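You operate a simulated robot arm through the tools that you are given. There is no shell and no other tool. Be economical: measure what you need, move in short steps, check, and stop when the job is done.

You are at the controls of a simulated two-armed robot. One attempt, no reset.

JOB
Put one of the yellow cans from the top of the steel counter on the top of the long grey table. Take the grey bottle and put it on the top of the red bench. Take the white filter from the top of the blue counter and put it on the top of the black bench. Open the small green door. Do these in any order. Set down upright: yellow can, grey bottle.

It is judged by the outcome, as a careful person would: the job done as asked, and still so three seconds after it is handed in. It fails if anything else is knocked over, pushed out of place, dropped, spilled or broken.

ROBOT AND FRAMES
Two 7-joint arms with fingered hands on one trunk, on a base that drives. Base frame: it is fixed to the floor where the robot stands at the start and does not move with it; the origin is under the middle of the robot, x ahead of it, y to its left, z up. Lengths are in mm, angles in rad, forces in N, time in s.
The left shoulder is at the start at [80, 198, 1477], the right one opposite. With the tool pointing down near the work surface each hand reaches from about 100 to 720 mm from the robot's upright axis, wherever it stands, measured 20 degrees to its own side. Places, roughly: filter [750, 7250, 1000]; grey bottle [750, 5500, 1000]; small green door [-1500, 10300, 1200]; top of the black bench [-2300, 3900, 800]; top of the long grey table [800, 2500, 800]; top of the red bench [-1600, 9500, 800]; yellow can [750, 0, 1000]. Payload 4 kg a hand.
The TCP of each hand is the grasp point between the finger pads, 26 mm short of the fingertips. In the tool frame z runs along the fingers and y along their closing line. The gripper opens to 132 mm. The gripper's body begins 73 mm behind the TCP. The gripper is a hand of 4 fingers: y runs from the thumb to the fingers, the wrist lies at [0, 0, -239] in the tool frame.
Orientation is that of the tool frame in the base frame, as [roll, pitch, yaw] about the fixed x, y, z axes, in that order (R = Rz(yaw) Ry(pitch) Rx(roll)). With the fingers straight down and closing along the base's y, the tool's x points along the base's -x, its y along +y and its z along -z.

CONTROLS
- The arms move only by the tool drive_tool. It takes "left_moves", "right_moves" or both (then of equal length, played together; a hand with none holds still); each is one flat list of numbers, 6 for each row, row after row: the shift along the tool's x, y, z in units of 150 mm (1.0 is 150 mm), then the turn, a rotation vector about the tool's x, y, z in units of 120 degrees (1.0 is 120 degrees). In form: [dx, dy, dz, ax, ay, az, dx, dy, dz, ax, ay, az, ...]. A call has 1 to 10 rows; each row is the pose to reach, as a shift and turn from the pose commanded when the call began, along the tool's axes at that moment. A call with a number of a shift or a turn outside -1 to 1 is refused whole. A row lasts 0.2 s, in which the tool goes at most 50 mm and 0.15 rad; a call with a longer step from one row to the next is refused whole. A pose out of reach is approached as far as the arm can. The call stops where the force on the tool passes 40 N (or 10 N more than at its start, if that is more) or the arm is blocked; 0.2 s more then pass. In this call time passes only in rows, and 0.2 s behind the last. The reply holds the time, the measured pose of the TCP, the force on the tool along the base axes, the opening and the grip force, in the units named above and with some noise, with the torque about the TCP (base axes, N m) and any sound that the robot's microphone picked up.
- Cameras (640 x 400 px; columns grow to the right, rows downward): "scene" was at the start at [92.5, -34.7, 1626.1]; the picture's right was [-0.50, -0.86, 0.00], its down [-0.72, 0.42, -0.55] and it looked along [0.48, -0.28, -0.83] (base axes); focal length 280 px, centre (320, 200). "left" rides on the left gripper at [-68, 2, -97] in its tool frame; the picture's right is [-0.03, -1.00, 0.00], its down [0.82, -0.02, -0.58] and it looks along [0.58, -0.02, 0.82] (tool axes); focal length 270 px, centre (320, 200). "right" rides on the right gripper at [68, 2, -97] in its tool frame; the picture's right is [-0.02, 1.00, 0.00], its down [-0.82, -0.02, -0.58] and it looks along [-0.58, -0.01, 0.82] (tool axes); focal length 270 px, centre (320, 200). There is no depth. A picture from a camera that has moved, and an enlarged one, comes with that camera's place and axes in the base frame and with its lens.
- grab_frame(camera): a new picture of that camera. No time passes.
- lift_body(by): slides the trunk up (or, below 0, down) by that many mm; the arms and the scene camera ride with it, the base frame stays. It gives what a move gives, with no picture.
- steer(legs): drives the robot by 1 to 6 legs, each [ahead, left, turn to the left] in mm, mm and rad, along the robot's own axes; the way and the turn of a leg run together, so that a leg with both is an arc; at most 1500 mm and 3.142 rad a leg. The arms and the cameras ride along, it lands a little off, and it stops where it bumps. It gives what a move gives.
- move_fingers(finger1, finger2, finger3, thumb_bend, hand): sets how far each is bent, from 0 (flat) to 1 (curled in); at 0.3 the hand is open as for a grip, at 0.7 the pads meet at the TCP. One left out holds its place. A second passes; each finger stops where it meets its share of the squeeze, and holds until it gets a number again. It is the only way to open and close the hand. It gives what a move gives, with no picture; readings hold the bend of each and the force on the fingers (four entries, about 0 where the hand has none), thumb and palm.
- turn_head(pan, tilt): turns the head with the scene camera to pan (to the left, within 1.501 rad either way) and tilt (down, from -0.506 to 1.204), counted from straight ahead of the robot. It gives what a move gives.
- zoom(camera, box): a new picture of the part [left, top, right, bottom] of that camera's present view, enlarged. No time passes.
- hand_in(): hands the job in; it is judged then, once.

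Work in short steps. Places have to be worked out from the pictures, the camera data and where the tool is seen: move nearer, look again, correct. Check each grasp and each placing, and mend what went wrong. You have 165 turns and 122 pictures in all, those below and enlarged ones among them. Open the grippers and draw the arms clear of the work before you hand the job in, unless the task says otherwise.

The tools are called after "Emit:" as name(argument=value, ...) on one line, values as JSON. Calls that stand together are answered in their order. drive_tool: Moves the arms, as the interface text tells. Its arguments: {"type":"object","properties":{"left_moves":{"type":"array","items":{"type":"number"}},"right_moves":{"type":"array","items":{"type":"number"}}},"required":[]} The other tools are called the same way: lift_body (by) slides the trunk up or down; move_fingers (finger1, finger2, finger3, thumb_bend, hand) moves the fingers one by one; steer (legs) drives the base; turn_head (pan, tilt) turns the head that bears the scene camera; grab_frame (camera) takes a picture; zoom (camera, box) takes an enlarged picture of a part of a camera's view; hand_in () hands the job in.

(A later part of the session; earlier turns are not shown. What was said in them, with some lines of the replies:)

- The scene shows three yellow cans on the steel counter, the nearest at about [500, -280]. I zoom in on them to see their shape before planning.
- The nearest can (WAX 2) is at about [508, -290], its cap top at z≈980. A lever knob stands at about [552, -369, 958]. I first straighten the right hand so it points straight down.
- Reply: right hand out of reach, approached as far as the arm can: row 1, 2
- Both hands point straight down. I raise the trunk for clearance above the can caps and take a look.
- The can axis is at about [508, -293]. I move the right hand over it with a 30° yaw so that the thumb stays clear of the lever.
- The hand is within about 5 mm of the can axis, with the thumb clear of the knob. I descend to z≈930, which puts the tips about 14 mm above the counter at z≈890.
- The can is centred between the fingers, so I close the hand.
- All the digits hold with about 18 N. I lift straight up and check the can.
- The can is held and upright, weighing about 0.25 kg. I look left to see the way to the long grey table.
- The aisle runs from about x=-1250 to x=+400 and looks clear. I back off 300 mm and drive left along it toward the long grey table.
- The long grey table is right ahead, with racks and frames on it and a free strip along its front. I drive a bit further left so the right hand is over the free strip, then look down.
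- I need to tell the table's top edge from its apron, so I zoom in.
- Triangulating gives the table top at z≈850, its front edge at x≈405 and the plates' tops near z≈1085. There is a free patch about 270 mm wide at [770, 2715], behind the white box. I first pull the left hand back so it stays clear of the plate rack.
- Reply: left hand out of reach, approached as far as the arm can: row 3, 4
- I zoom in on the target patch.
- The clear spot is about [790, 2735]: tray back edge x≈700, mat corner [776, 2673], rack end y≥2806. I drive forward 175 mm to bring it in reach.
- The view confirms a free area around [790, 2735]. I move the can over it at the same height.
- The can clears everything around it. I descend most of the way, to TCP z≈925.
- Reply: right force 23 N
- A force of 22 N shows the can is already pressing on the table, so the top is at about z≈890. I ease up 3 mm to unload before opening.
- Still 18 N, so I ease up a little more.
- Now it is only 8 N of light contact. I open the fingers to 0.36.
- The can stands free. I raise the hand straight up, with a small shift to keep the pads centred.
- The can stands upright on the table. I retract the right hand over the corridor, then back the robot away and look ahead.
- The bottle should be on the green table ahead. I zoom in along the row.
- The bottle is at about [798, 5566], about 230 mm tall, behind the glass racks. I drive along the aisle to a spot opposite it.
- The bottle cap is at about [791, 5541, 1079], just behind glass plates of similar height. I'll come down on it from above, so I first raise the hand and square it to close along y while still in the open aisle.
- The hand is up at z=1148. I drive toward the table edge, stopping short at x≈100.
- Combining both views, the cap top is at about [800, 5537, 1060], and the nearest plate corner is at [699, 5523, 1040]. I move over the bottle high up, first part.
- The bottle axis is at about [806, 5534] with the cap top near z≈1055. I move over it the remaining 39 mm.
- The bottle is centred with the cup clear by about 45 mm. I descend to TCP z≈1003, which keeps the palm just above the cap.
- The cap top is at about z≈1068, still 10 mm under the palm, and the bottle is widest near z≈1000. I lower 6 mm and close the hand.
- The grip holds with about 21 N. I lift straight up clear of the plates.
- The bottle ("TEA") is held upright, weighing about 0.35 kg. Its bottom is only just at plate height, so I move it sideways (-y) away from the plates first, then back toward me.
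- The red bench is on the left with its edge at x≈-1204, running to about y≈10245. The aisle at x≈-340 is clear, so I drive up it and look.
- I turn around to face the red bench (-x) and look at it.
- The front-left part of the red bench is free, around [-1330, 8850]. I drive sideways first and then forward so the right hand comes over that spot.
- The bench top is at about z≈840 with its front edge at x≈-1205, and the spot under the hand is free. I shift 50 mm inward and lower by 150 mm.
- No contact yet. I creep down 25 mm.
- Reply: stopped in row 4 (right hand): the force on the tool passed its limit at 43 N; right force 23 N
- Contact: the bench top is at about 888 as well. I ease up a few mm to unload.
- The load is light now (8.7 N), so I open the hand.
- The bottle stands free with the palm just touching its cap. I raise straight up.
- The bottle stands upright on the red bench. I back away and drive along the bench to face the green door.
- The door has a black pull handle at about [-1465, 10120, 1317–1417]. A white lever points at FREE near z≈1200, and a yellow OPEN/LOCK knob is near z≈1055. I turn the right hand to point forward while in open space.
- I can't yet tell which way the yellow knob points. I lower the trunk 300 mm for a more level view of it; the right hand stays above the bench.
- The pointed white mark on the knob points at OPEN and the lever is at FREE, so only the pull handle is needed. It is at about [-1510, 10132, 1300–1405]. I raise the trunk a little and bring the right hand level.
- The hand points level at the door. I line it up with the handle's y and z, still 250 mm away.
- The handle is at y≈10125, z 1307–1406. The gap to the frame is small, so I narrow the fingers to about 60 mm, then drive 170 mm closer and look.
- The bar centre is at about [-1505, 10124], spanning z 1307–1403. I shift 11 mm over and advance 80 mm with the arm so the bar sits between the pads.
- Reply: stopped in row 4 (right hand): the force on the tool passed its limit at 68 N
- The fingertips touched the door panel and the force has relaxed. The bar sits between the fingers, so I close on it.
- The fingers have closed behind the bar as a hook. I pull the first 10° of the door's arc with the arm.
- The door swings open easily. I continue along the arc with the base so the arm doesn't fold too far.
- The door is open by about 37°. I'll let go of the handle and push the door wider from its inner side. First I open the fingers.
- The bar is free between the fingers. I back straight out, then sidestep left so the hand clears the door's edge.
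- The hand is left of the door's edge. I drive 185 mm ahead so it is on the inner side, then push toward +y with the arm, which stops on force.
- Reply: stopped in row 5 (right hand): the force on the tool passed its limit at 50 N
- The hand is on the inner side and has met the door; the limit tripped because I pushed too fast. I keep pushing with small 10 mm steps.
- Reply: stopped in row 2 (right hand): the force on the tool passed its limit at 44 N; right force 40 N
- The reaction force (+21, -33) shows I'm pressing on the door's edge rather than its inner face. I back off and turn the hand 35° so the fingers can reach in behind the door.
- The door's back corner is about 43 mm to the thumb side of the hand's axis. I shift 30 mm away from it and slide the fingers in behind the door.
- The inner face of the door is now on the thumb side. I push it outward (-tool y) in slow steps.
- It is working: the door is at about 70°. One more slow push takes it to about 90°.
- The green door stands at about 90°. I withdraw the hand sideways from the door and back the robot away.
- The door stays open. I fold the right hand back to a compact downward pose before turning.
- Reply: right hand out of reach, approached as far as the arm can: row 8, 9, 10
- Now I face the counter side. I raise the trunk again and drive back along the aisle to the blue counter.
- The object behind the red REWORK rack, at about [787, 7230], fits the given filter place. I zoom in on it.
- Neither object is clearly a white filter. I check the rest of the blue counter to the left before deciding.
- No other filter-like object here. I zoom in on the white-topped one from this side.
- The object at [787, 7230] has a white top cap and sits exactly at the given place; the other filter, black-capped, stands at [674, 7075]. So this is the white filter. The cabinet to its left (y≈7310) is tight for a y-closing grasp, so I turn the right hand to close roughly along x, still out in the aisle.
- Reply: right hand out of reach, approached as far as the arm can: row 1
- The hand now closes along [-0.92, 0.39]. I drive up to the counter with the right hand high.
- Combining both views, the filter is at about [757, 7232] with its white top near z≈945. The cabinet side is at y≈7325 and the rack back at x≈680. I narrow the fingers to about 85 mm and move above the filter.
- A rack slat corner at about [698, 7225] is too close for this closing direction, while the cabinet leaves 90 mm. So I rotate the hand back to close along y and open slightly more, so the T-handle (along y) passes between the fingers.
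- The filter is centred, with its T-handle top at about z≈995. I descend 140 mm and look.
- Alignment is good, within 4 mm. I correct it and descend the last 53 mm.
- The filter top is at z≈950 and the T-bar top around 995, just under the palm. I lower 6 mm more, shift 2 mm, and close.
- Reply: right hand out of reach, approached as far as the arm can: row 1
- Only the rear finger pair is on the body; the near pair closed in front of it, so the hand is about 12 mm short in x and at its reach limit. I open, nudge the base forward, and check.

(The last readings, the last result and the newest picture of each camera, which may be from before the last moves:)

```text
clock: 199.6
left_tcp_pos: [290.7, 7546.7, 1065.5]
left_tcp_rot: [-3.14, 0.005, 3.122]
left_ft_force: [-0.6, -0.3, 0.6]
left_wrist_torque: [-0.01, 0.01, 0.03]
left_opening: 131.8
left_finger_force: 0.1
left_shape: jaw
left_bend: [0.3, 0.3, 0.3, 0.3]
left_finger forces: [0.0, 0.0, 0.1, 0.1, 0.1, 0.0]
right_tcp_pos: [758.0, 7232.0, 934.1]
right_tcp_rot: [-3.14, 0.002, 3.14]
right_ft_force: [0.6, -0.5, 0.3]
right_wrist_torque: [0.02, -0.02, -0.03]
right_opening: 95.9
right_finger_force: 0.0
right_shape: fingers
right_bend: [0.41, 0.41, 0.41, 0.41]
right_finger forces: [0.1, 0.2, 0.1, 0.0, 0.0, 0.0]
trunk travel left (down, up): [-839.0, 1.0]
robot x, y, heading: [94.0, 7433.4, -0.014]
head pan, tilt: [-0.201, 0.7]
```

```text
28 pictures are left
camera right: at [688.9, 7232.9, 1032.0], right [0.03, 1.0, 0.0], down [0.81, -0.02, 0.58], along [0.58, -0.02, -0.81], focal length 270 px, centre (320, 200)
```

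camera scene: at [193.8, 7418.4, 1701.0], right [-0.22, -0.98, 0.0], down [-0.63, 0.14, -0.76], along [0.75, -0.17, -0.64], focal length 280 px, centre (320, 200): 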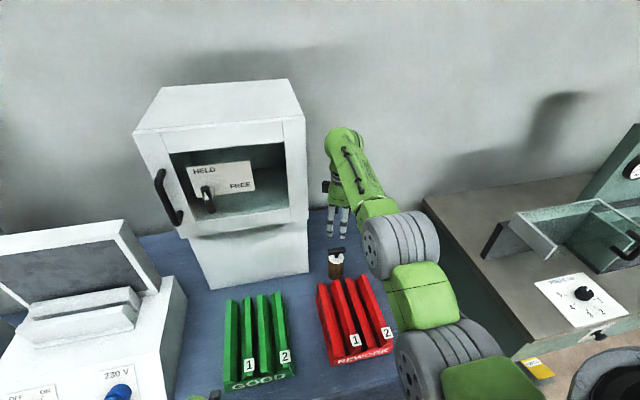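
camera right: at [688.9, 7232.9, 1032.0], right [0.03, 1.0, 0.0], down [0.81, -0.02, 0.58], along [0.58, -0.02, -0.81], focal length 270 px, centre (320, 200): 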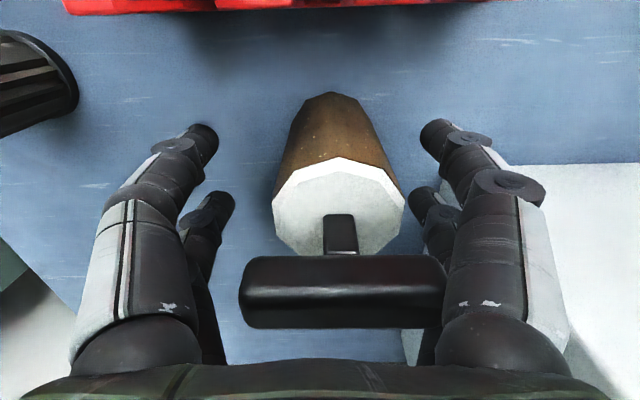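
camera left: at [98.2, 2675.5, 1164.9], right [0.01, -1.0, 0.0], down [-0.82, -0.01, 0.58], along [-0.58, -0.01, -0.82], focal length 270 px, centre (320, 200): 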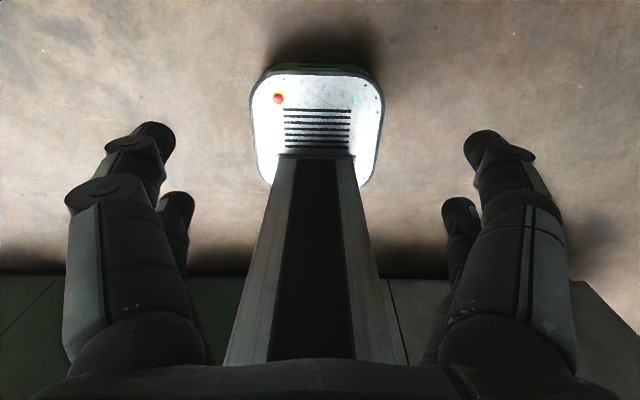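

The finger pairs sit about ±21 mm in x and the filter is only 50 mm wide, so it must be well centred to be held by both pairs. Its axis is at about [751.5, 7237]. I shift 6 mm back and 5 mm left, then close.

Emit:
drive_tool(right_moves=[0.043, 0.037, 0, 0, 0, 0])

Emit:
move_fingers(hand="right", finger1=0.72, finger2=0.72, finger3=0.72, thumb_bend=0.72)

Emit:
grab_frame(camera="right")

```text
clock: 200.0
left_tcp_pos: [297.1, 7547.4, 1065.3]
left_tcp_rot: [-3.14, 0.001, 3.121]
left_ft_force: [-0.2, 0.6, 0.8]
left_wrist_torque: [0.01, 0.01, 0.01]
left_opening: 132.0
left_finger_force: 0.0
left_shape: jaw
left_bend: [0.3, 0.3, 0.3, 0.3]
left_finger forces: [0.0, 0.0, 0.0, 0.0, 0.0, 0.0]
right_tcp_pos: [755.7, 7238.1, 930.4]
right_tcp_rot: [-3.14, -0.002, 3.138]
right_ft_force: [-0.1, 1.0, 0.3]
right_wrist_torque: [0.01, 0.04, 0.01]
right_opening: 95.8
right_finger_force: 0.3
right_shape: fingers
right_bend: [0.41, 0.41, 0.41, 0.41]
right_finger forces: [0.2, 0.0, 0.0, 0.0, 0.0, 0.0]
trunk travel left (down, up): [-839.0, 1.0]
robot x, y, heading: [93.0, 7436.6, -0.018]
head pan, tilt: [-0.201, 0.7]
```

```text
clock: 201.0
left_tcp_pos: [294.2, 7547.0, 1064.6]
left_tcp_rot: [-3.141, 0.003, 3.123]
left_ft_force: [-0.1, -0.2, -0.6]
left_wrist_torque: [-0.02, 0.0, 0.02]
left_opening: 132.1
left_finger_force: 0.1
left_shape: jaw
left_bend: [0.3, 0.3, 0.3, 0.3]
left_finger forces: [0.0, 0.1, 0.0, 0.0, 0.0, 0.1]
right_tcp_pos: [754.7, 7237.5, 932.6]
right_tcp_rot: [-3.139, 0.0, 3.139]
right_ft_force: [-0.3, -0.1, 0.5]
right_wrist_torque: [0.03, 0.02, -0.01]
right_opening: 32.1
right_finger_force: 17.1
right_shape: fingers
right_bend: [0.59, 0.56, 0.61, 0.66]
right_finger forces: [8.5, 9.6, 7.4, 0.0, 9.7, 0.0]
trunk travel left (down, up): [-839.0, 1.0]
robot x, y, heading: [95.4, 7435.7, -0.016]
head pan, tilt: [-0.201, 0.7]
```

```text
27 pictures are left
camera right: at [684.3, 7238.6, 1029.4], right [0.03, 1.0, 0.0], down [0.82, -0.02, 0.58], along [0.58, -0.02, -0.82], focal length 270 px, centre (320, 200)
```

right: 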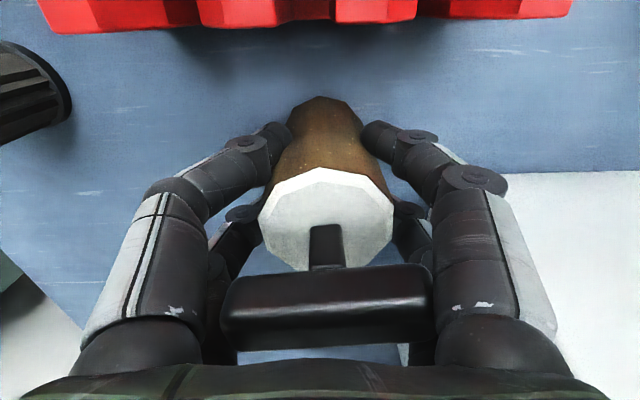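

All four digits now hold the filter evenly, at 7–10 N each. I lift slowly and check.

Emit:
drive_tool(right_moves=[0, 0, -0.1, 0, 0, 0, 0, 0, -0.25, 0, 0, 0, 0, 0, -0.45, 0, 0, 0, 0, 0, -0.65, 0, 0, 0, 0, 0, -0.85, 0, 0, 0, 0, 0, -1.0, 0, 0, 0])

Emit:
grab_frame(camera="right")

```text
clock: 202.4
left_tcp_pos: [294.2, 7546.0, 1065.1]
left_tcp_rot: [-3.141, 0.004, 3.123]
left_ft_force: [-0.6, 0.4, 0.6]
left_wrist_torque: [0.01, -0.01, -0.02]
left_opening: 131.5
left_finger_force: 0.0
left_shape: jaw
left_bend: [0.3, 0.3, 0.3, 0.3]
left_finger forces: [0.0, 0.0, 0.1, 0.0, 0.1, 0.0]
right_tcp_pos: [755.6, 7237.5, 1084.5]
right_tcp_rot: [-3.141, -0.001, 3.139]
right_ft_force: [0.7, 0.1, -1.7]
right_wrist_torque: [-0.03, 0.0, 0.01]
right_opening: 31.7
right_finger_force: 18.0
right_shape: fingers
right_bend: [0.59, 0.56, 0.61, 0.66]
right_finger forces: [8.3, 9.7, 7.4, 0.0, 10.0, 0.1]
trunk travel left (down, up): [-839.0, 1.0]
robot x, y, heading: [96.0, 7435.0, -0.021]
head pan, tilt: [-0.201, 0.7]
```

```text
26 pictures are left
camera right: at [685.0, 7238.4, 1181.4], right [0.03, 1.0, 0.0], down [0.82, -0.02, 0.58], along [0.58, -0.02, -0.82], focal length 270 px, centre (320, 200)
```

right: 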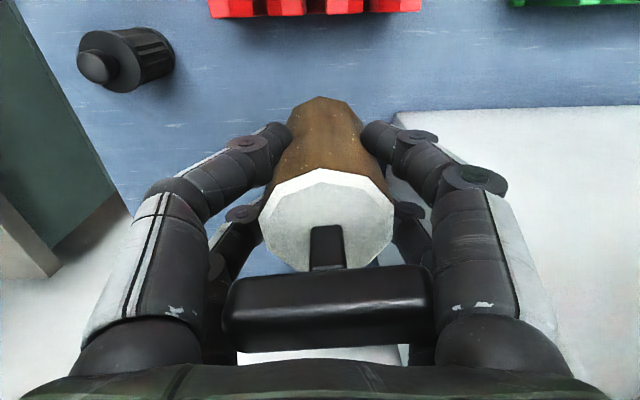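

The filter is held securely. I draw it back, reverse out of the counter, and turn around in the aisle to look for the black bench.

Emit:
drive_tool(right_moves=[0.25, 0, -0.05, 0, 0, 0, 0.5, 0, -0.1, 0, 0, 0, 0.75, 0, -0.1, 0, 0, 0, 1.0, 0, -0.1, 0, 0, 0])

Emit:
steer(legs=[[-500, 0, 0], [0, -1300, 0.02], [0, -800, 0]])

Emit:
steer(legs=[[0, 0, 1.57], [0, 0, 1.56]])

Emit:
turn_head(pan=0.45, tilt=0.3)

Emit:
grab_frame(camera="scene")

```text
clock: 203.4
left_tcp_pos: [293.1, 7547.5, 1064.4]
left_tcp_rot: [-3.14, 0.003, 3.12]
left_ft_force: [0.2, -0.8, -0.3]
left_wrist_torque: [0.02, -0.03, 0.0]
left_opening: 132.1
left_finger_force: 0.1
left_shape: jaw
left_bend: [0.3, 0.3, 0.3, 0.3]
left_finger forces: [0.0, 0.1, 0.0, 0.0, 0.0, 0.1]
right_tcp_pos: [603.7, 7236.2, 1101.4]
right_tcp_rot: [-3.141, 0.002, 3.138]
right_ft_force: [-0.1, 1.0, -0.6]
right_wrist_torque: [0.01, -0.01, 0.0]
right_opening: 31.4
right_finger_force: 17.9
right_shape: fingers
right_bend: [0.59, 0.56, 0.61, 0.66]
right_finger forces: [8.1, 9.8, 7.7, 0.0, 10.1, 0.1]
trunk travel left (down, up): [-839.0, 1.0]
robot x, y, heading: [92.6, 7433.3, -0.018]
head pan, tilt: [-0.201, 0.7]
```

```text
clock: 216.6
left_tcp_pos: [-226.1, 5415.7, 1063.3]
left_tcp_rot: [-3.137, 0.005, 3.14]
left_ft_force: [-0.5, 0.4, -0.3]
left_wrist_torque: [0.02, -0.01, 0.0]
left_opening: 132.1
left_finger_force: 0.1
left_shape: jaw
left_bend: [0.3, 0.3, 0.3, 0.3]
left_finger forces: [0.0, 0.1, 0.0, 0.0, 0.1, 0.0]
right_tcp_pos: [88.1, 5110.5, 1099.1]
right_tcp_rot: [-3.14, 0.002, -3.127]
right_ft_force: [0.6, 0.5, -2.3]
right_wrist_torque: [0.0, 0.0, 0.03]
right_opening: 31.1
right_finger_force: 17.3
right_shape: fingers
right_bend: [0.59, 0.56, 0.61, 0.66]
right_finger forces: [8.0, 9.9, 7.7, 0.0, 10.1, 0.1]
trunk travel left (down, up): [-839.0, 1.0]
robot x, y, heading: [-425.9, 5296.9, -0.007]
head pan, tilt: [-0.201, 0.7]
```

```text
clock: 224.6
left_tcp_pos: [-629.5, 5189.4, 1065.0]
left_tcp_rot: [-3.139, 0.003, -0.03]
left_ft_force: [0.1, -0.2, -0.1]
left_wrist_torque: [0.02, 0.01, 0.01]
left_opening: 131.9
left_finger_force: 0.1
left_shape: jaw
left_bend: [0.3, 0.3, 0.3, 0.3]
left_finger forces: [0.0, 0.0, 0.0, 0.0, 0.1, 0.0]
right_tcp_pos: [-936.7, 5504.2, 1100.0]
right_tcp_rot: [-3.141, 0.001, -0.013]
right_ft_force: [-0.8, 0.0, -1.2]
right_wrist_torque: [-0.02, -0.02, 0.02]
right_opening: 29.4
right_finger_force: 16.3
right_shape: fingers
right_bend: [0.59, 0.56, 0.61, 0.66]
right_finger forces: [6.4, 10.4, 7.3, 0.0, 9.4, 0.0]
trunk travel left (down, up): [-839.0, 1.0]
robot x, y, heading: [-424.4, 5299.0, 3.111]
head pan, tilt: [-0.201, 0.7]
```

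```text
clock: 225.6
left_tcp_pos: [-629.3, 5188.9, 1065.2]
left_tcp_rot: [-3.14, 0.003, -0.031]
left_ft_force: [0.1, 0.2, -0.4]
left_wrist_torque: [-0.01, -0.01, 0.01]
left_opening: 132.0
left_finger_force: 0.1
left_shape: jaw
left_bend: [0.3, 0.3, 0.3, 0.3]
left_finger forces: [0.1, 0.0, 0.0, 0.0, 0.0, 0.0]
right_tcp_pos: [-935.9, 5504.1, 1099.7]
right_tcp_rot: [-3.14, -0.002, -0.015]
right_ft_force: [0.4, 0.1, -0.7]
right_wrist_torque: [0.01, 0.02, 0.02]
right_opening: 29.3
right_finger_force: 17.2
right_shape: fingers
right_bend: [0.59, 0.56, 0.61, 0.66]
right_finger forces: [6.3, 10.5, 7.3, 0.1, 9.4, 0.0]
trunk travel left (down, up): [-839.0, 1.0]
robot x, y, heading: [-425.5, 5296.4, 3.112]
head pan, tilt: [0.45, 0.3]
```

```text
25 pictures are left
camera scene: at [-540.6, 5262.6, 1737.2], right [-0.41, 0.91, 0.0], down [0.27, 0.12, -0.96], along [-0.87, -0.39, -0.3], focal length 280 px, centre (320, 200)
```

scene: 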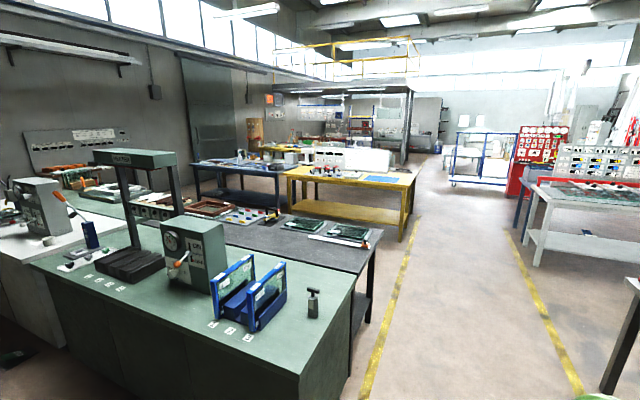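

The black bench is behind the green counter, its near end at about y≈4905 and x from -2080 to -2500. It is reachable from the cross aisle. I zoom in on its top.

Emit:
zoom(camera="scene", box=[180, 170, 400, 300])

```text
2.91 times, centred on (290, 235) of scene
camera zoom: at [-540.6, 5262.6, 1737.2], right [-0.41, 0.91, 0.0], down [0.27, 0.12, -0.96], along [-0.87, -0.39, -0.3], focal length 814 px, centre (407, 98)
```

zoom: 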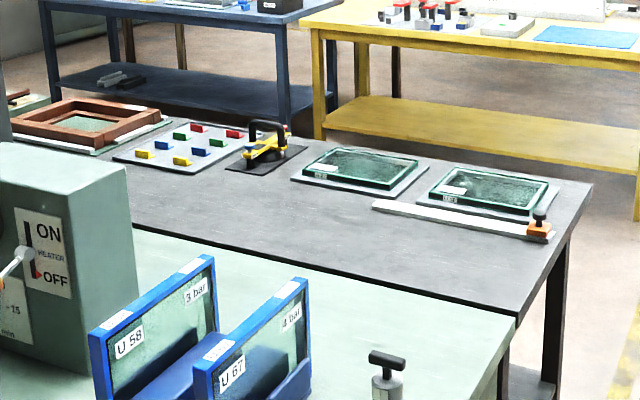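

The bench's front half is free (x -1850 to -2120), and the measuring strip lies at x≈-2160. I drive along the cross aisle and turn to face the bench end.

Emit:
steer(legs=[[1375, -120, 0.03], [0, 0, 1.57]])

Emit:
turn_head(pan=-0.2, tilt=0.65)

Emit:
grab_frame(camera="scene")

```text
clock: 236.3
left_tcp_pos: [-1706.2, 5264.0, 1064.4]
left_tcp_rot: [-3.141, 0.002, 1.515]
left_ft_force: [-0.3, 0.1, 0.0]
left_wrist_torque: [-0.02, -0.01, 0.0]
left_opening: 132.0
left_finger_force: 0.0
left_shape: jaw
left_bend: [0.3, 0.3, 0.3, 0.3]
left_finger forces: [0.1, 0.0, 0.1, 0.0, 0.0, 0.0]
right_tcp_pos: [-2028.0, 4967.4, 1099.3]
right_tcp_rot: [3.141, -0.001, 1.531]
right_ft_force: [-0.3, 0.2, -1.3]
right_wrist_torque: [0.02, -0.01, -0.01]
right_opening: 28.1
right_finger_force: 16.6
right_shape: fingers
right_bend: [0.6, 0.56, 0.61, 0.67]
right_finger forces: [6.1, 10.4, 7.2, 0.0, 9.1, 0.0]
trunk travel left (down, up): [-839.0, 1.0]
robot x, y, heading: [-1807.3, 5468.7, -1.628]
head pan, tilt: [0.45, 0.3]
```

```text
clock: 237.4
left_tcp_pos: [-1705.7, 5265.6, 1066.2]
left_tcp_rot: [-3.14, 0.003, 1.514]
left_ft_force: [0.2, 1.0, -0.1]
left_wrist_torque: [0.0, 0.02, 0.01]
left_opening: 132.0
left_finger_force: 0.0
left_shape: jaw
left_bend: [0.3, 0.3, 0.3, 0.3]
left_finger forces: [0.0, 0.0, 0.1, 0.0, 0.0, 0.0]
right_tcp_pos: [-2027.0, 4966.7, 1100.3]
right_tcp_rot: [-3.14, 0.0, 1.532]
right_ft_force: [-0.8, 0.2, -1.1]
right_wrist_torque: [-0.04, 0.04, -0.03]
right_opening: 28.2
right_finger_force: 16.3
right_shape: fingers
right_bend: [0.6, 0.56, 0.61, 0.67]
right_finger forces: [6.0, 10.3, 7.2, 0.1, 9.1, 0.0]
trunk travel left (down, up): [-839.0, 1.0]
robot x, y, heading: [-1812.7, 5474.3, -1.626]
head pan, tilt: [-0.201, 0.649]
```

```text
23 pictures are left
camera scene: at [-1832.0, 5357.7, 1705.5], right [-0.97, 0.25, 0.0], down [0.15, 0.58, -0.8], along [-0.2, -0.77, -0.6], focal length 280 px, centre (320, 200)
```

scene: 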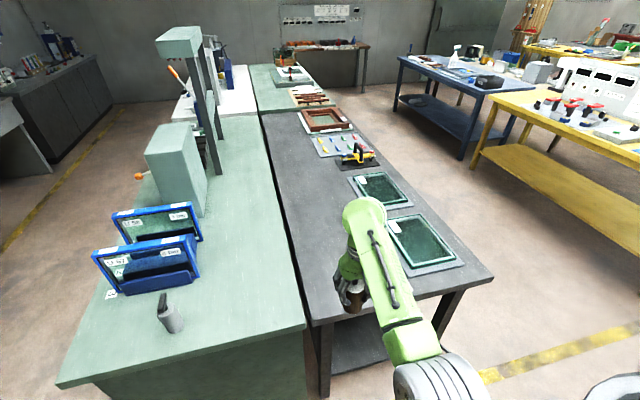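

The free strip of the black bench lies between the boundary at x≈-1920 and the measuring strip at x≈-2160, so x≈-2035 is right. I drive forward 235 mm and straighten.

Emit:
steer(legs=[[235, 0, 0.055]])

Emit:
grab_frame(camera="right")

Emit:
turn_head(pan=-0.3, tilt=0.75)

Emit:
grab_frame(camera="scene")

```text
clock: 239.1
left_tcp_pos: [-1701.4, 5043.2, 1066.4]
left_tcp_rot: [-3.14, 0.006, 1.569]
left_ft_force: [-0.1, -0.8, 0.1]
left_wrist_torque: [-0.05, -0.03, 0.01]
left_opening: 131.9
left_finger_force: 0.1
left_shape: jaw
left_bend: [0.3, 0.3, 0.3, 0.3]
left_finger forces: [0.0, 0.0, 0.0, 0.0, 0.0, 0.1]
right_tcp_pos: [-2006.2, 4727.5, 1101.7]
right_tcp_rot: [-3.141, 0.004, 1.585]
right_ft_force: [-0.3, -0.5, -0.9]
right_wrist_torque: [-0.02, -0.02, 0.0]
right_opening: 28.4
right_finger_force: 15.7
right_shape: fingers
right_bend: [0.6, 0.56, 0.61, 0.67]
right_finger forces: [6.0, 10.4, 7.3, 0.1, 9.1, 0.1]
trunk travel left (down, up): [-839.0, 1.0]
robot x, y, heading: [-1816.6, 5239.9, -1.574]
head pan, tilt: [-0.201, 0.649]
```

```text
22 pictures are left
camera right: at [-2007.3, 4795.9, 1198.7], right [1.0, -0.01, 0.0], down [-0.01, -0.81, 0.58], along [-0.01, -0.58, -0.81], focal length 270 px, centre (320, 200)
```

right: 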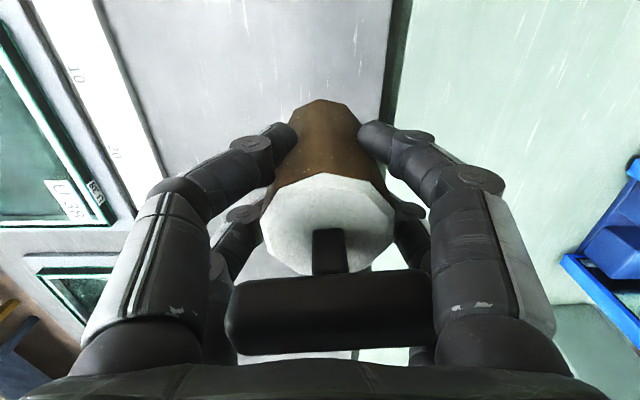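

```text
clock: 239.8
left_tcp_pos: [-1701.7, 5039.9, 1064.5]
left_tcp_rot: [-3.141, 0.005, 1.569]
left_ft_force: [-0.6, 0.3, -0.5]
left_wrist_torque: [0.03, 0.04, -0.01]
left_opening: 132.0
left_finger_force: 0.0
left_shape: jaw
left_bend: [0.3, 0.3, 0.3, 0.3]
left_finger forces: [0.0, 0.0, 0.1, 0.0, 0.1, 0.1]
right_tcp_pos: [-2006.7, 4724.5, 1100.9]
right_tcp_rot: [-3.141, 0.002, 1.583]
right_ft_force: [0.7, 0.2, -0.1]
right_wrist_torque: [-0.03, -0.03, -0.01]
right_opening: 28.4
right_finger_force: 16.6
right_shape: fingers
right_bend: [0.6, 0.56, 0.61, 0.67]
right_finger forces: [6.0, 10.4, 7.2, 0.1, 9.1, 0.0]
trunk travel left (down, up): [-839.0, 1.0]
robot x, y, heading: [-1818.5, 5239.2, -1.57]
head pan, tilt: [-0.3, 0.75]
```

```text
21 pictures are left
camera scene: at [-1839.7, 5132.8, 1697.1], right [-0.96, 0.3, 0.0], down [0.2, 0.65, -0.73], along [-0.22, -0.7, -0.68], focal length 280 px, centre (320, 200)
```

scene: 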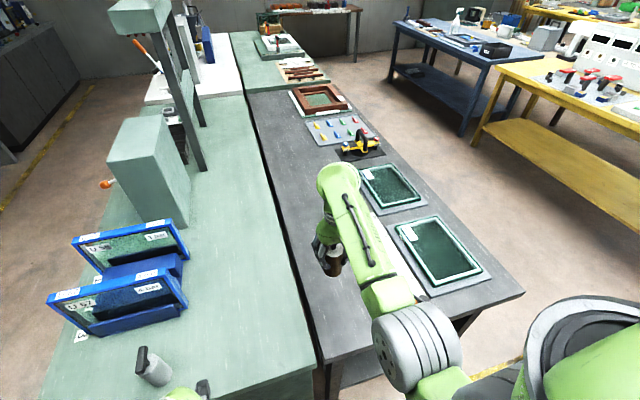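

The free black surface spans x -1938 to -2215. I shift 40 mm toward the middle and lower 150 mm.

Emit:
drive_tool(right_moves=[0, -0.2, 0.05, 0, 0, 0, 0, -0.27, 0.25, 0, 0, 0, 0, -0.27, 0.5, 0, 0, 0, 0, -0.27, 0.75, 0, 0, 0, 0, -0.27, 0.97, 0, 0, 0])

Emit:
grab_frame(camera="right")

```text
clock: 241.0
left_tcp_pos: [-1701.6, 5038.3, 1064.9]
left_tcp_rot: [-3.141, 0.002, 1.569]
left_ft_force: [-0.7, -0.7, -0.1]
left_wrist_torque: [0.04, 0.02, 0.01]
left_opening: 132.0
left_finger_force: 0.2
left_shape: jaw
left_bend: [0.3, 0.3, 0.3, 0.3]
left_finger forces: [0.0, 0.0, 0.0, 0.0, 0.0, 0.1]
right_tcp_pos: [-2045.8, 4720.7, 954.1]
right_tcp_rot: [-3.141, -0.001, 1.585]
right_ft_force: [1.2, 0.3, -0.6]
right_wrist_torque: [0.03, 0.02, -0.02]
right_opening: 27.7
right_finger_force: 16.7
right_shape: fingers
right_bend: [0.6, 0.56, 0.61, 0.67]
right_finger forces: [6.3, 10.6, 7.4, 0.0, 9.2, 0.1]
trunk travel left (down, up): [-839.0, 1.0]
robot x, y, heading: [-1816.6, 5237.7, -1.569]
head pan, tilt: [-0.3, 0.75]
```

```text
20 pictures are left
camera right: at [-2046.1, 4787.1, 1051.4], right [1.0, -0.01, 0.0], down [-0.01, -0.82, 0.58], along [-0.01, -0.58, -0.82], focal length 270 px, centre (320, 200)
```

right: 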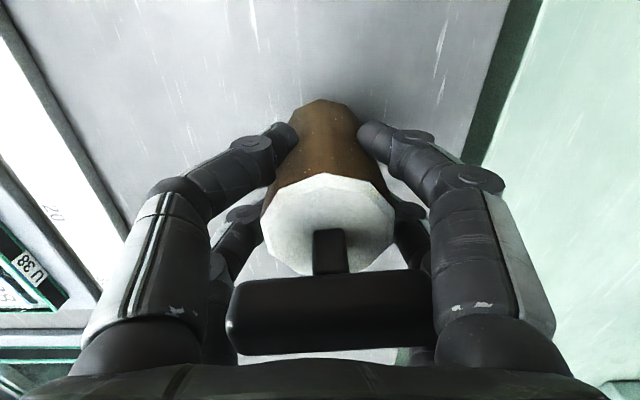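

The filter is just above the bench and clear on both sides. I creep down to contact.

Emit:
drive_tool(right_moves=[0, 0, 0.03, 0, 0, 0, 0, 0, 0.06, 0, 0, 0, 0, 0, 0.09, 0, 0, 0, 0, 0, 0.12, 0, 0, 0, 0, 0, 0.135, 0, 0, 0])

```text
clock: 242.2
left_tcp_pos: [-1699.7, 5037.7, 1065.3]
left_tcp_rot: [-3.138, 0.0, 1.569]
left_ft_force: [-0.4, -0.6, 0.0]
left_wrist_torque: [0.01, -0.02, 0.0]
left_opening: 131.7
left_finger_force: 0.1
left_shape: jaw
left_bend: [0.3, 0.3, 0.3, 0.3]
left_finger forces: [0.0, 0.0, 0.0, 0.1, 0.0, 0.0]
right_tcp_pos: [-2047.3, 4722.6, 933.4]
right_tcp_rot: [-3.14, 0.001, 1.585]
right_ft_force: [0.2, 0.2, -1.4]
right_wrist_torque: [-0.02, 0.0, -0.01]
right_opening: 27.8
right_finger_force: 17.3
right_shape: fingers
right_bend: [0.6, 0.56, 0.61, 0.67]
right_finger forces: [6.4, 10.8, 7.5, 0.1, 9.2, 0.1]
trunk travel left (down, up): [-839.0, 1.0]
robot x, y, heading: [-1814.0, 5234.5, -1.573]
head pan, tilt: [-0.3, 0.75]
```

No contact at TCP z=933 yet, so I creep on in small steps.

Emit:
drive_tool(right_moves=[0, 0, 0.015, 0, 0, 0, 0, 0, 0.03, 0, 0, 0, 0, 0, 0.045, 0, 0, 0])

Emit:
zoom(camera="scene", box=[270, 180, 400, 290])

```text
clock: 243.0
left_tcp_pos: [-1701.1, 5040.1, 1066.1]
left_tcp_rot: [-3.14, 0.003, 1.57]
left_ft_force: [-0.5, -0.5, 0.2]
left_wrist_torque: [-0.03, 0.0, 0.0]
left_opening: 132.0
left_finger_force: 0.0
left_shape: jaw
left_bend: [0.3, 0.3, 0.3, 0.3]
left_finger forces: [0.0, 0.0, 0.0, 0.0, 0.0, 0.0]
right_tcp_pos: [-2048.3, 4722.0, 928.3]
right_tcp_rot: [-3.14, 0.008, 1.584]
right_ft_force: [-2.2, 0.0, 14.1]
right_wrist_torque: [0.07, -0.2, 0.01]
right_opening: 27.2
right_finger_force: 19.7
right_shape: fingers
right_bend: [0.6, 0.56, 0.61, 0.67]
right_finger forces: [8.0, 11.5, 9.5, 0.0, 10.4, 0.0]
trunk travel left (down, up): [-839.0, 1.0]
robot x, y, heading: [-1818.8, 5235.1, -1.572]
head pan, tilt: [-0.3, 0.75]
```

```text
3.64 times, centred on (335, 235) of scene
camera zoom: at [-1839.2, 5132.4, 1697.3], right [-0.96, 0.3, 0.0], down [0.2, 0.65, -0.73], along [-0.22, -0.7, -0.68], focal length 1017 px, centre (266, 73)
```

zoom: 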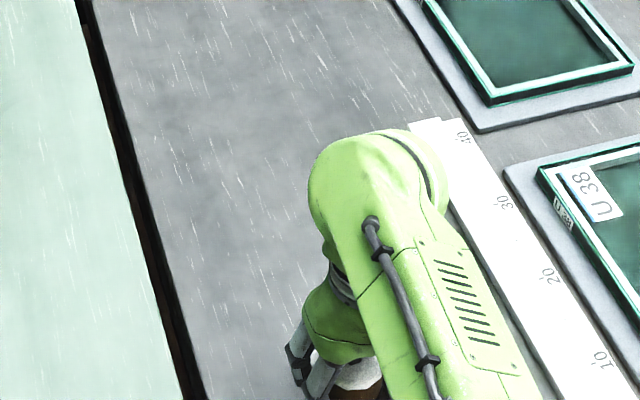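

Contact, at 14 N. I ease up 2 mm and open the fingers.

Emit:
drive_tool(right_moves=[0, 0, -0.015, 0, 0, 0])

Emit:
move_fingers(hand="right", finger1=0.4, finger2=0.4, finger3=0.4, thumb_bend=0.4)

Emit:
grab_frame(camera="right")

```text
clock: 243.4
left_tcp_pos: [-1700.6, 5038.9, 1064.6]
left_tcp_rot: [-3.139, 0.004, 1.57]
left_ft_force: [-0.8, 0.0, 1.0]
left_wrist_torque: [-0.03, -0.03, 0.0]
left_opening: 131.7
left_finger_force: 0.2
left_shape: jaw
left_bend: [0.3, 0.3, 0.3, 0.3]
left_finger forces: [0.0, 0.0, 0.0, 0.0, 0.1, 0.0]
right_tcp_pos: [-2047.3, 4723.2, 930.1]
right_tcp_rot: [-3.14, 0.0, 1.585]
right_ft_force: [-1.5, -1.6, 7.7]
right_wrist_torque: [-0.06, -0.1, -0.01]
right_opening: 27.1
right_finger_force: 17.9
right_shape: fingers
right_bend: [0.6, 0.56, 0.61, 0.67]
right_finger forces: [7.1, 11.1, 9.3, 0.0, 9.7, 0.0]
trunk travel left (down, up): [-839.0, 1.0]
robot x, y, heading: [-1809.3, 5239.4, -1.574]
head pan, tilt: [-0.3, 0.75]
```

```text
clock: 244.4
left_tcp_pos: [-1701.0, 5039.1, 1065.6]
left_tcp_rot: [-3.14, 0.002, 1.569]
left_ft_force: [0.1, -0.7, -0.9]
left_wrist_torque: [-0.03, 0.0, -0.02]
left_opening: 131.9
left_finger_force: 0.0
left_shape: jaw
left_bend: [0.3, 0.3, 0.3, 0.3]
left_finger forces: [0.0, 0.0, 0.0, 0.0, 0.0, 0.0]
right_tcp_pos: [-2047.3, 4723.2, 928.5]
right_tcp_rot: [-3.141, 0.0, 1.585]
right_ft_force: [-0.2, -0.3, -0.4]
right_wrist_torque: [0.01, 0.0, 0.0]
right_opening: 99.5
right_finger_force: 0.1
right_shape: fingers
right_bend: [0.4, 0.4, 0.4, 0.4]
right_finger forces: [0.0, 0.0, 0.0, 0.1, 0.0, 0.0]
trunk travel left (down, up): [-839.0, 1.0]
robot x, y, heading: [-1817.0, 5233.4, -1.573]
head pan, tilt: [-0.3, 0.75]
```

```text
18 pictures are left
camera right: at [-2047.6, 4790.4, 1026.6], right [1.0, -0.01, 0.0], down [-0.01, -0.82, 0.58], along [-0.01, -0.58, -0.82], focal length 270 px, centre (320, 200)
```

right: 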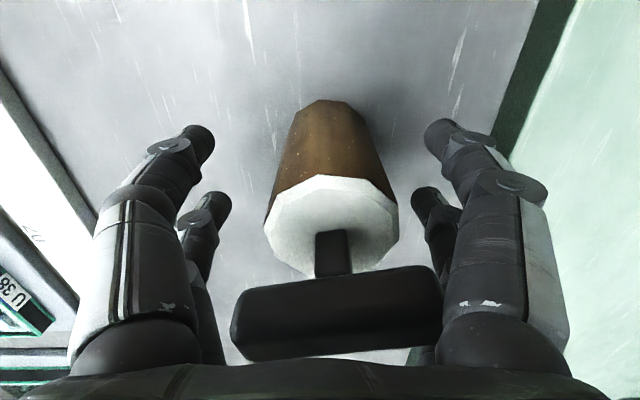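

The filter stands free. I recentre by 4 mm for T-bar clearance and raise straight up.

Emit:
drive_tool(right_moves=[0, 0.028, 0, 0, 0, 0, 0, 0.028, -0.15, 0, 0, 0, 0, 0.028, -0.4, 0, 0, 0, 0, 0.028, -0.7, 0, 0, 0, 0, 0.028, -1.0, 0, 0, 0])

Emit:
grab_frame(camera="right")

```text
clock: 245.6
left_tcp_pos: [-1699.7, 5038.3, 1065.0]
left_tcp_rot: [-3.141, 0.003, 1.57]
left_ft_force: [0.1, -0.3, 0.3]
left_wrist_torque: [0.01, 0.0, -0.03]
left_opening: 131.9
left_finger_force: 0.0
left_shape: jaw
left_bend: [0.3, 0.3, 0.3, 0.3]
left_finger forces: [0.1, 0.0, 0.0, 0.1, 0.0, 0.1]
right_tcp_pos: [-2041.9, 4725.6, 1082.7]
right_tcp_rot: [-3.14, 0.0, 1.584]
right_ft_force: [-0.3, 0.2, -0.3]
right_wrist_torque: [0.0, -0.01, 0.01]
right_opening: 99.5
right_finger_force: 0.1
right_shape: fingers
right_bend: [0.4, 0.4, 0.4, 0.4]
right_finger forces: [0.1, 0.0, 0.0, 0.0, 0.0, 0.0]
trunk travel left (down, up): [-839.0, 1.0]
robot x, y, heading: [-1816.3, 5238.5, -1.571]
head pan, tilt: [-0.3, 0.75]
```

```text
17 pictures are left
camera right: at [-2043.3, 4794.2, 1179.9], right [1.0, -0.01, 0.0], down [-0.01, -0.82, 0.58], along [-0.01, -0.58, -0.82], focal length 270 px, centre (320, 200)
```

right: 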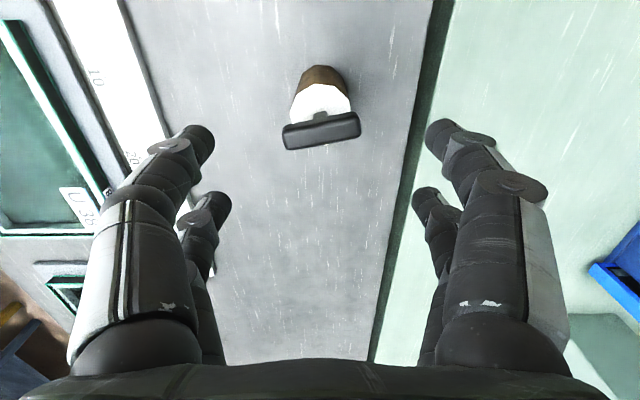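

The filter stands on the black bench. I back away and, as a check, look closely at it and at the similar T-handled item on the green counter.

Emit:
steer(legs=[[-420, 0, 0]])

Emit:
grab_frame(camera="scene")

```text
clock: 248.2
left_tcp_pos: [-1699.8, 5451.9, 1064.4]
left_tcp_rot: [-3.139, -0.001, 1.566]
left_ft_force: [0.1, -0.4, 0.0]
left_wrist_torque: [0.01, 0.01, -0.01]
left_opening: 131.8
left_finger_force: 0.2
left_shape: jaw
left_bend: [0.3, 0.3, 0.3, 0.3]
left_finger forces: [0.0, 0.1, 0.0, 0.0, 0.0, 0.0]
right_tcp_pos: [-2043.2, 5140.9, 1080.5]
right_tcp_rot: [-3.141, 0.0, 1.583]
right_ft_force: [0.5, -0.1, 0.0]
right_wrist_torque: [0.01, -0.01, -0.02]
right_opening: 99.4
right_finger_force: 0.2
right_shape: fingers
right_bend: [0.4, 0.4, 0.4, 0.4]
right_finger forces: [0.0, 0.0, 0.0, 0.1, 0.0, 0.0]
trunk travel left (down, up): [-839.0, 1.0]
robot x, y, heading: [-1813.7, 5655.1, -1.574]
head pan, tilt: [-0.3, 0.75]
```

```text
16 pictures are left
camera scene: at [-1839.2, 5542.1, 1696.6], right [-0.95, 0.3, 0.0], down [0.2, 0.65, -0.73], along [-0.22, -0.7, -0.68], focal length 280 px, centre (320, 200)
```

scene: 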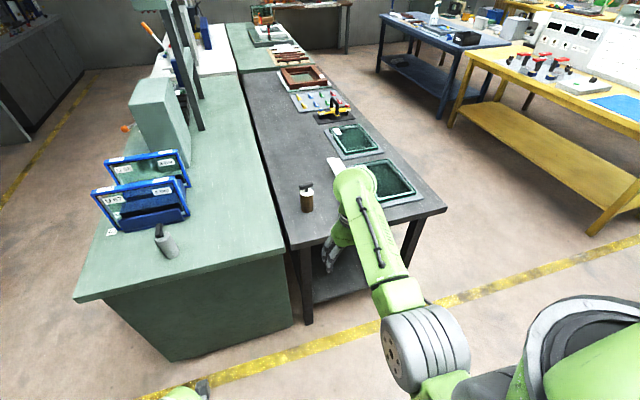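

Emit:
zoom(camera="scene", box=[140, 160, 340, 280])

```text
3.20 times, centred on (240, 220) of scene
camera zoom: at [-1839.2, 5542.1, 1696.6], right [-0.95, 0.3, 0.0], down [0.2, 0.65, -0.73], along [-0.22, -0.7, -0.68], focal length 895 px, centre (576, 136)
```

zoom: 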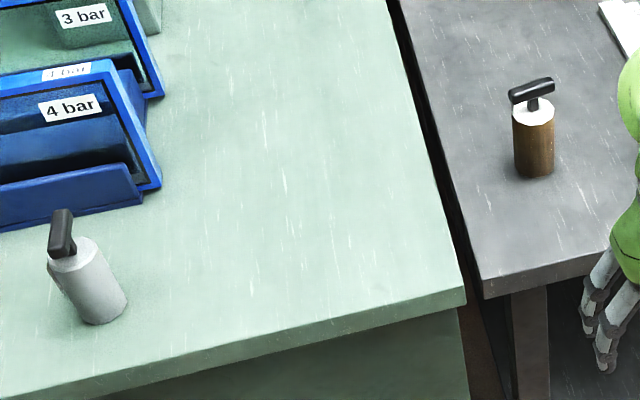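

The T-handled filter on the green counter is the same kind of object, which is why the job names the blue counter. The one I moved came from there and now stands on the black bench. The can, bottle and door were all seen in place after I released them, the hands are open and the arms are clear, so I hand in.

Emit:
hand_in()

```text
The job is handed in.
```

I finished all four parts and handed the job in. I last saw each item right after setting it down and did not go back to recheck any of them.

- **Yellow can:** one can (WAX 2) is upright on the long grey table, in the clear space behind the small tray.
- **Grey bottle:** it is upright on the front-left part of the red bench.
- **White filter:** it stands on the near end of the black bench. Only its top is white and its body is brown. I chose it because it stood where you placed the filter on the blue counter. It is also the same kind of T-handled object as an all-white one on the green counter. The only other loose object I saw on the blue counter that could be a filter had black caps.
- **Small green door:** it is open to about 90°. It was already set to OPEN and FREE, so I only pulled the handle and pushed it wider.

I saw nothing knocked over or pushed out of place. Both hands are open and clear of the work.
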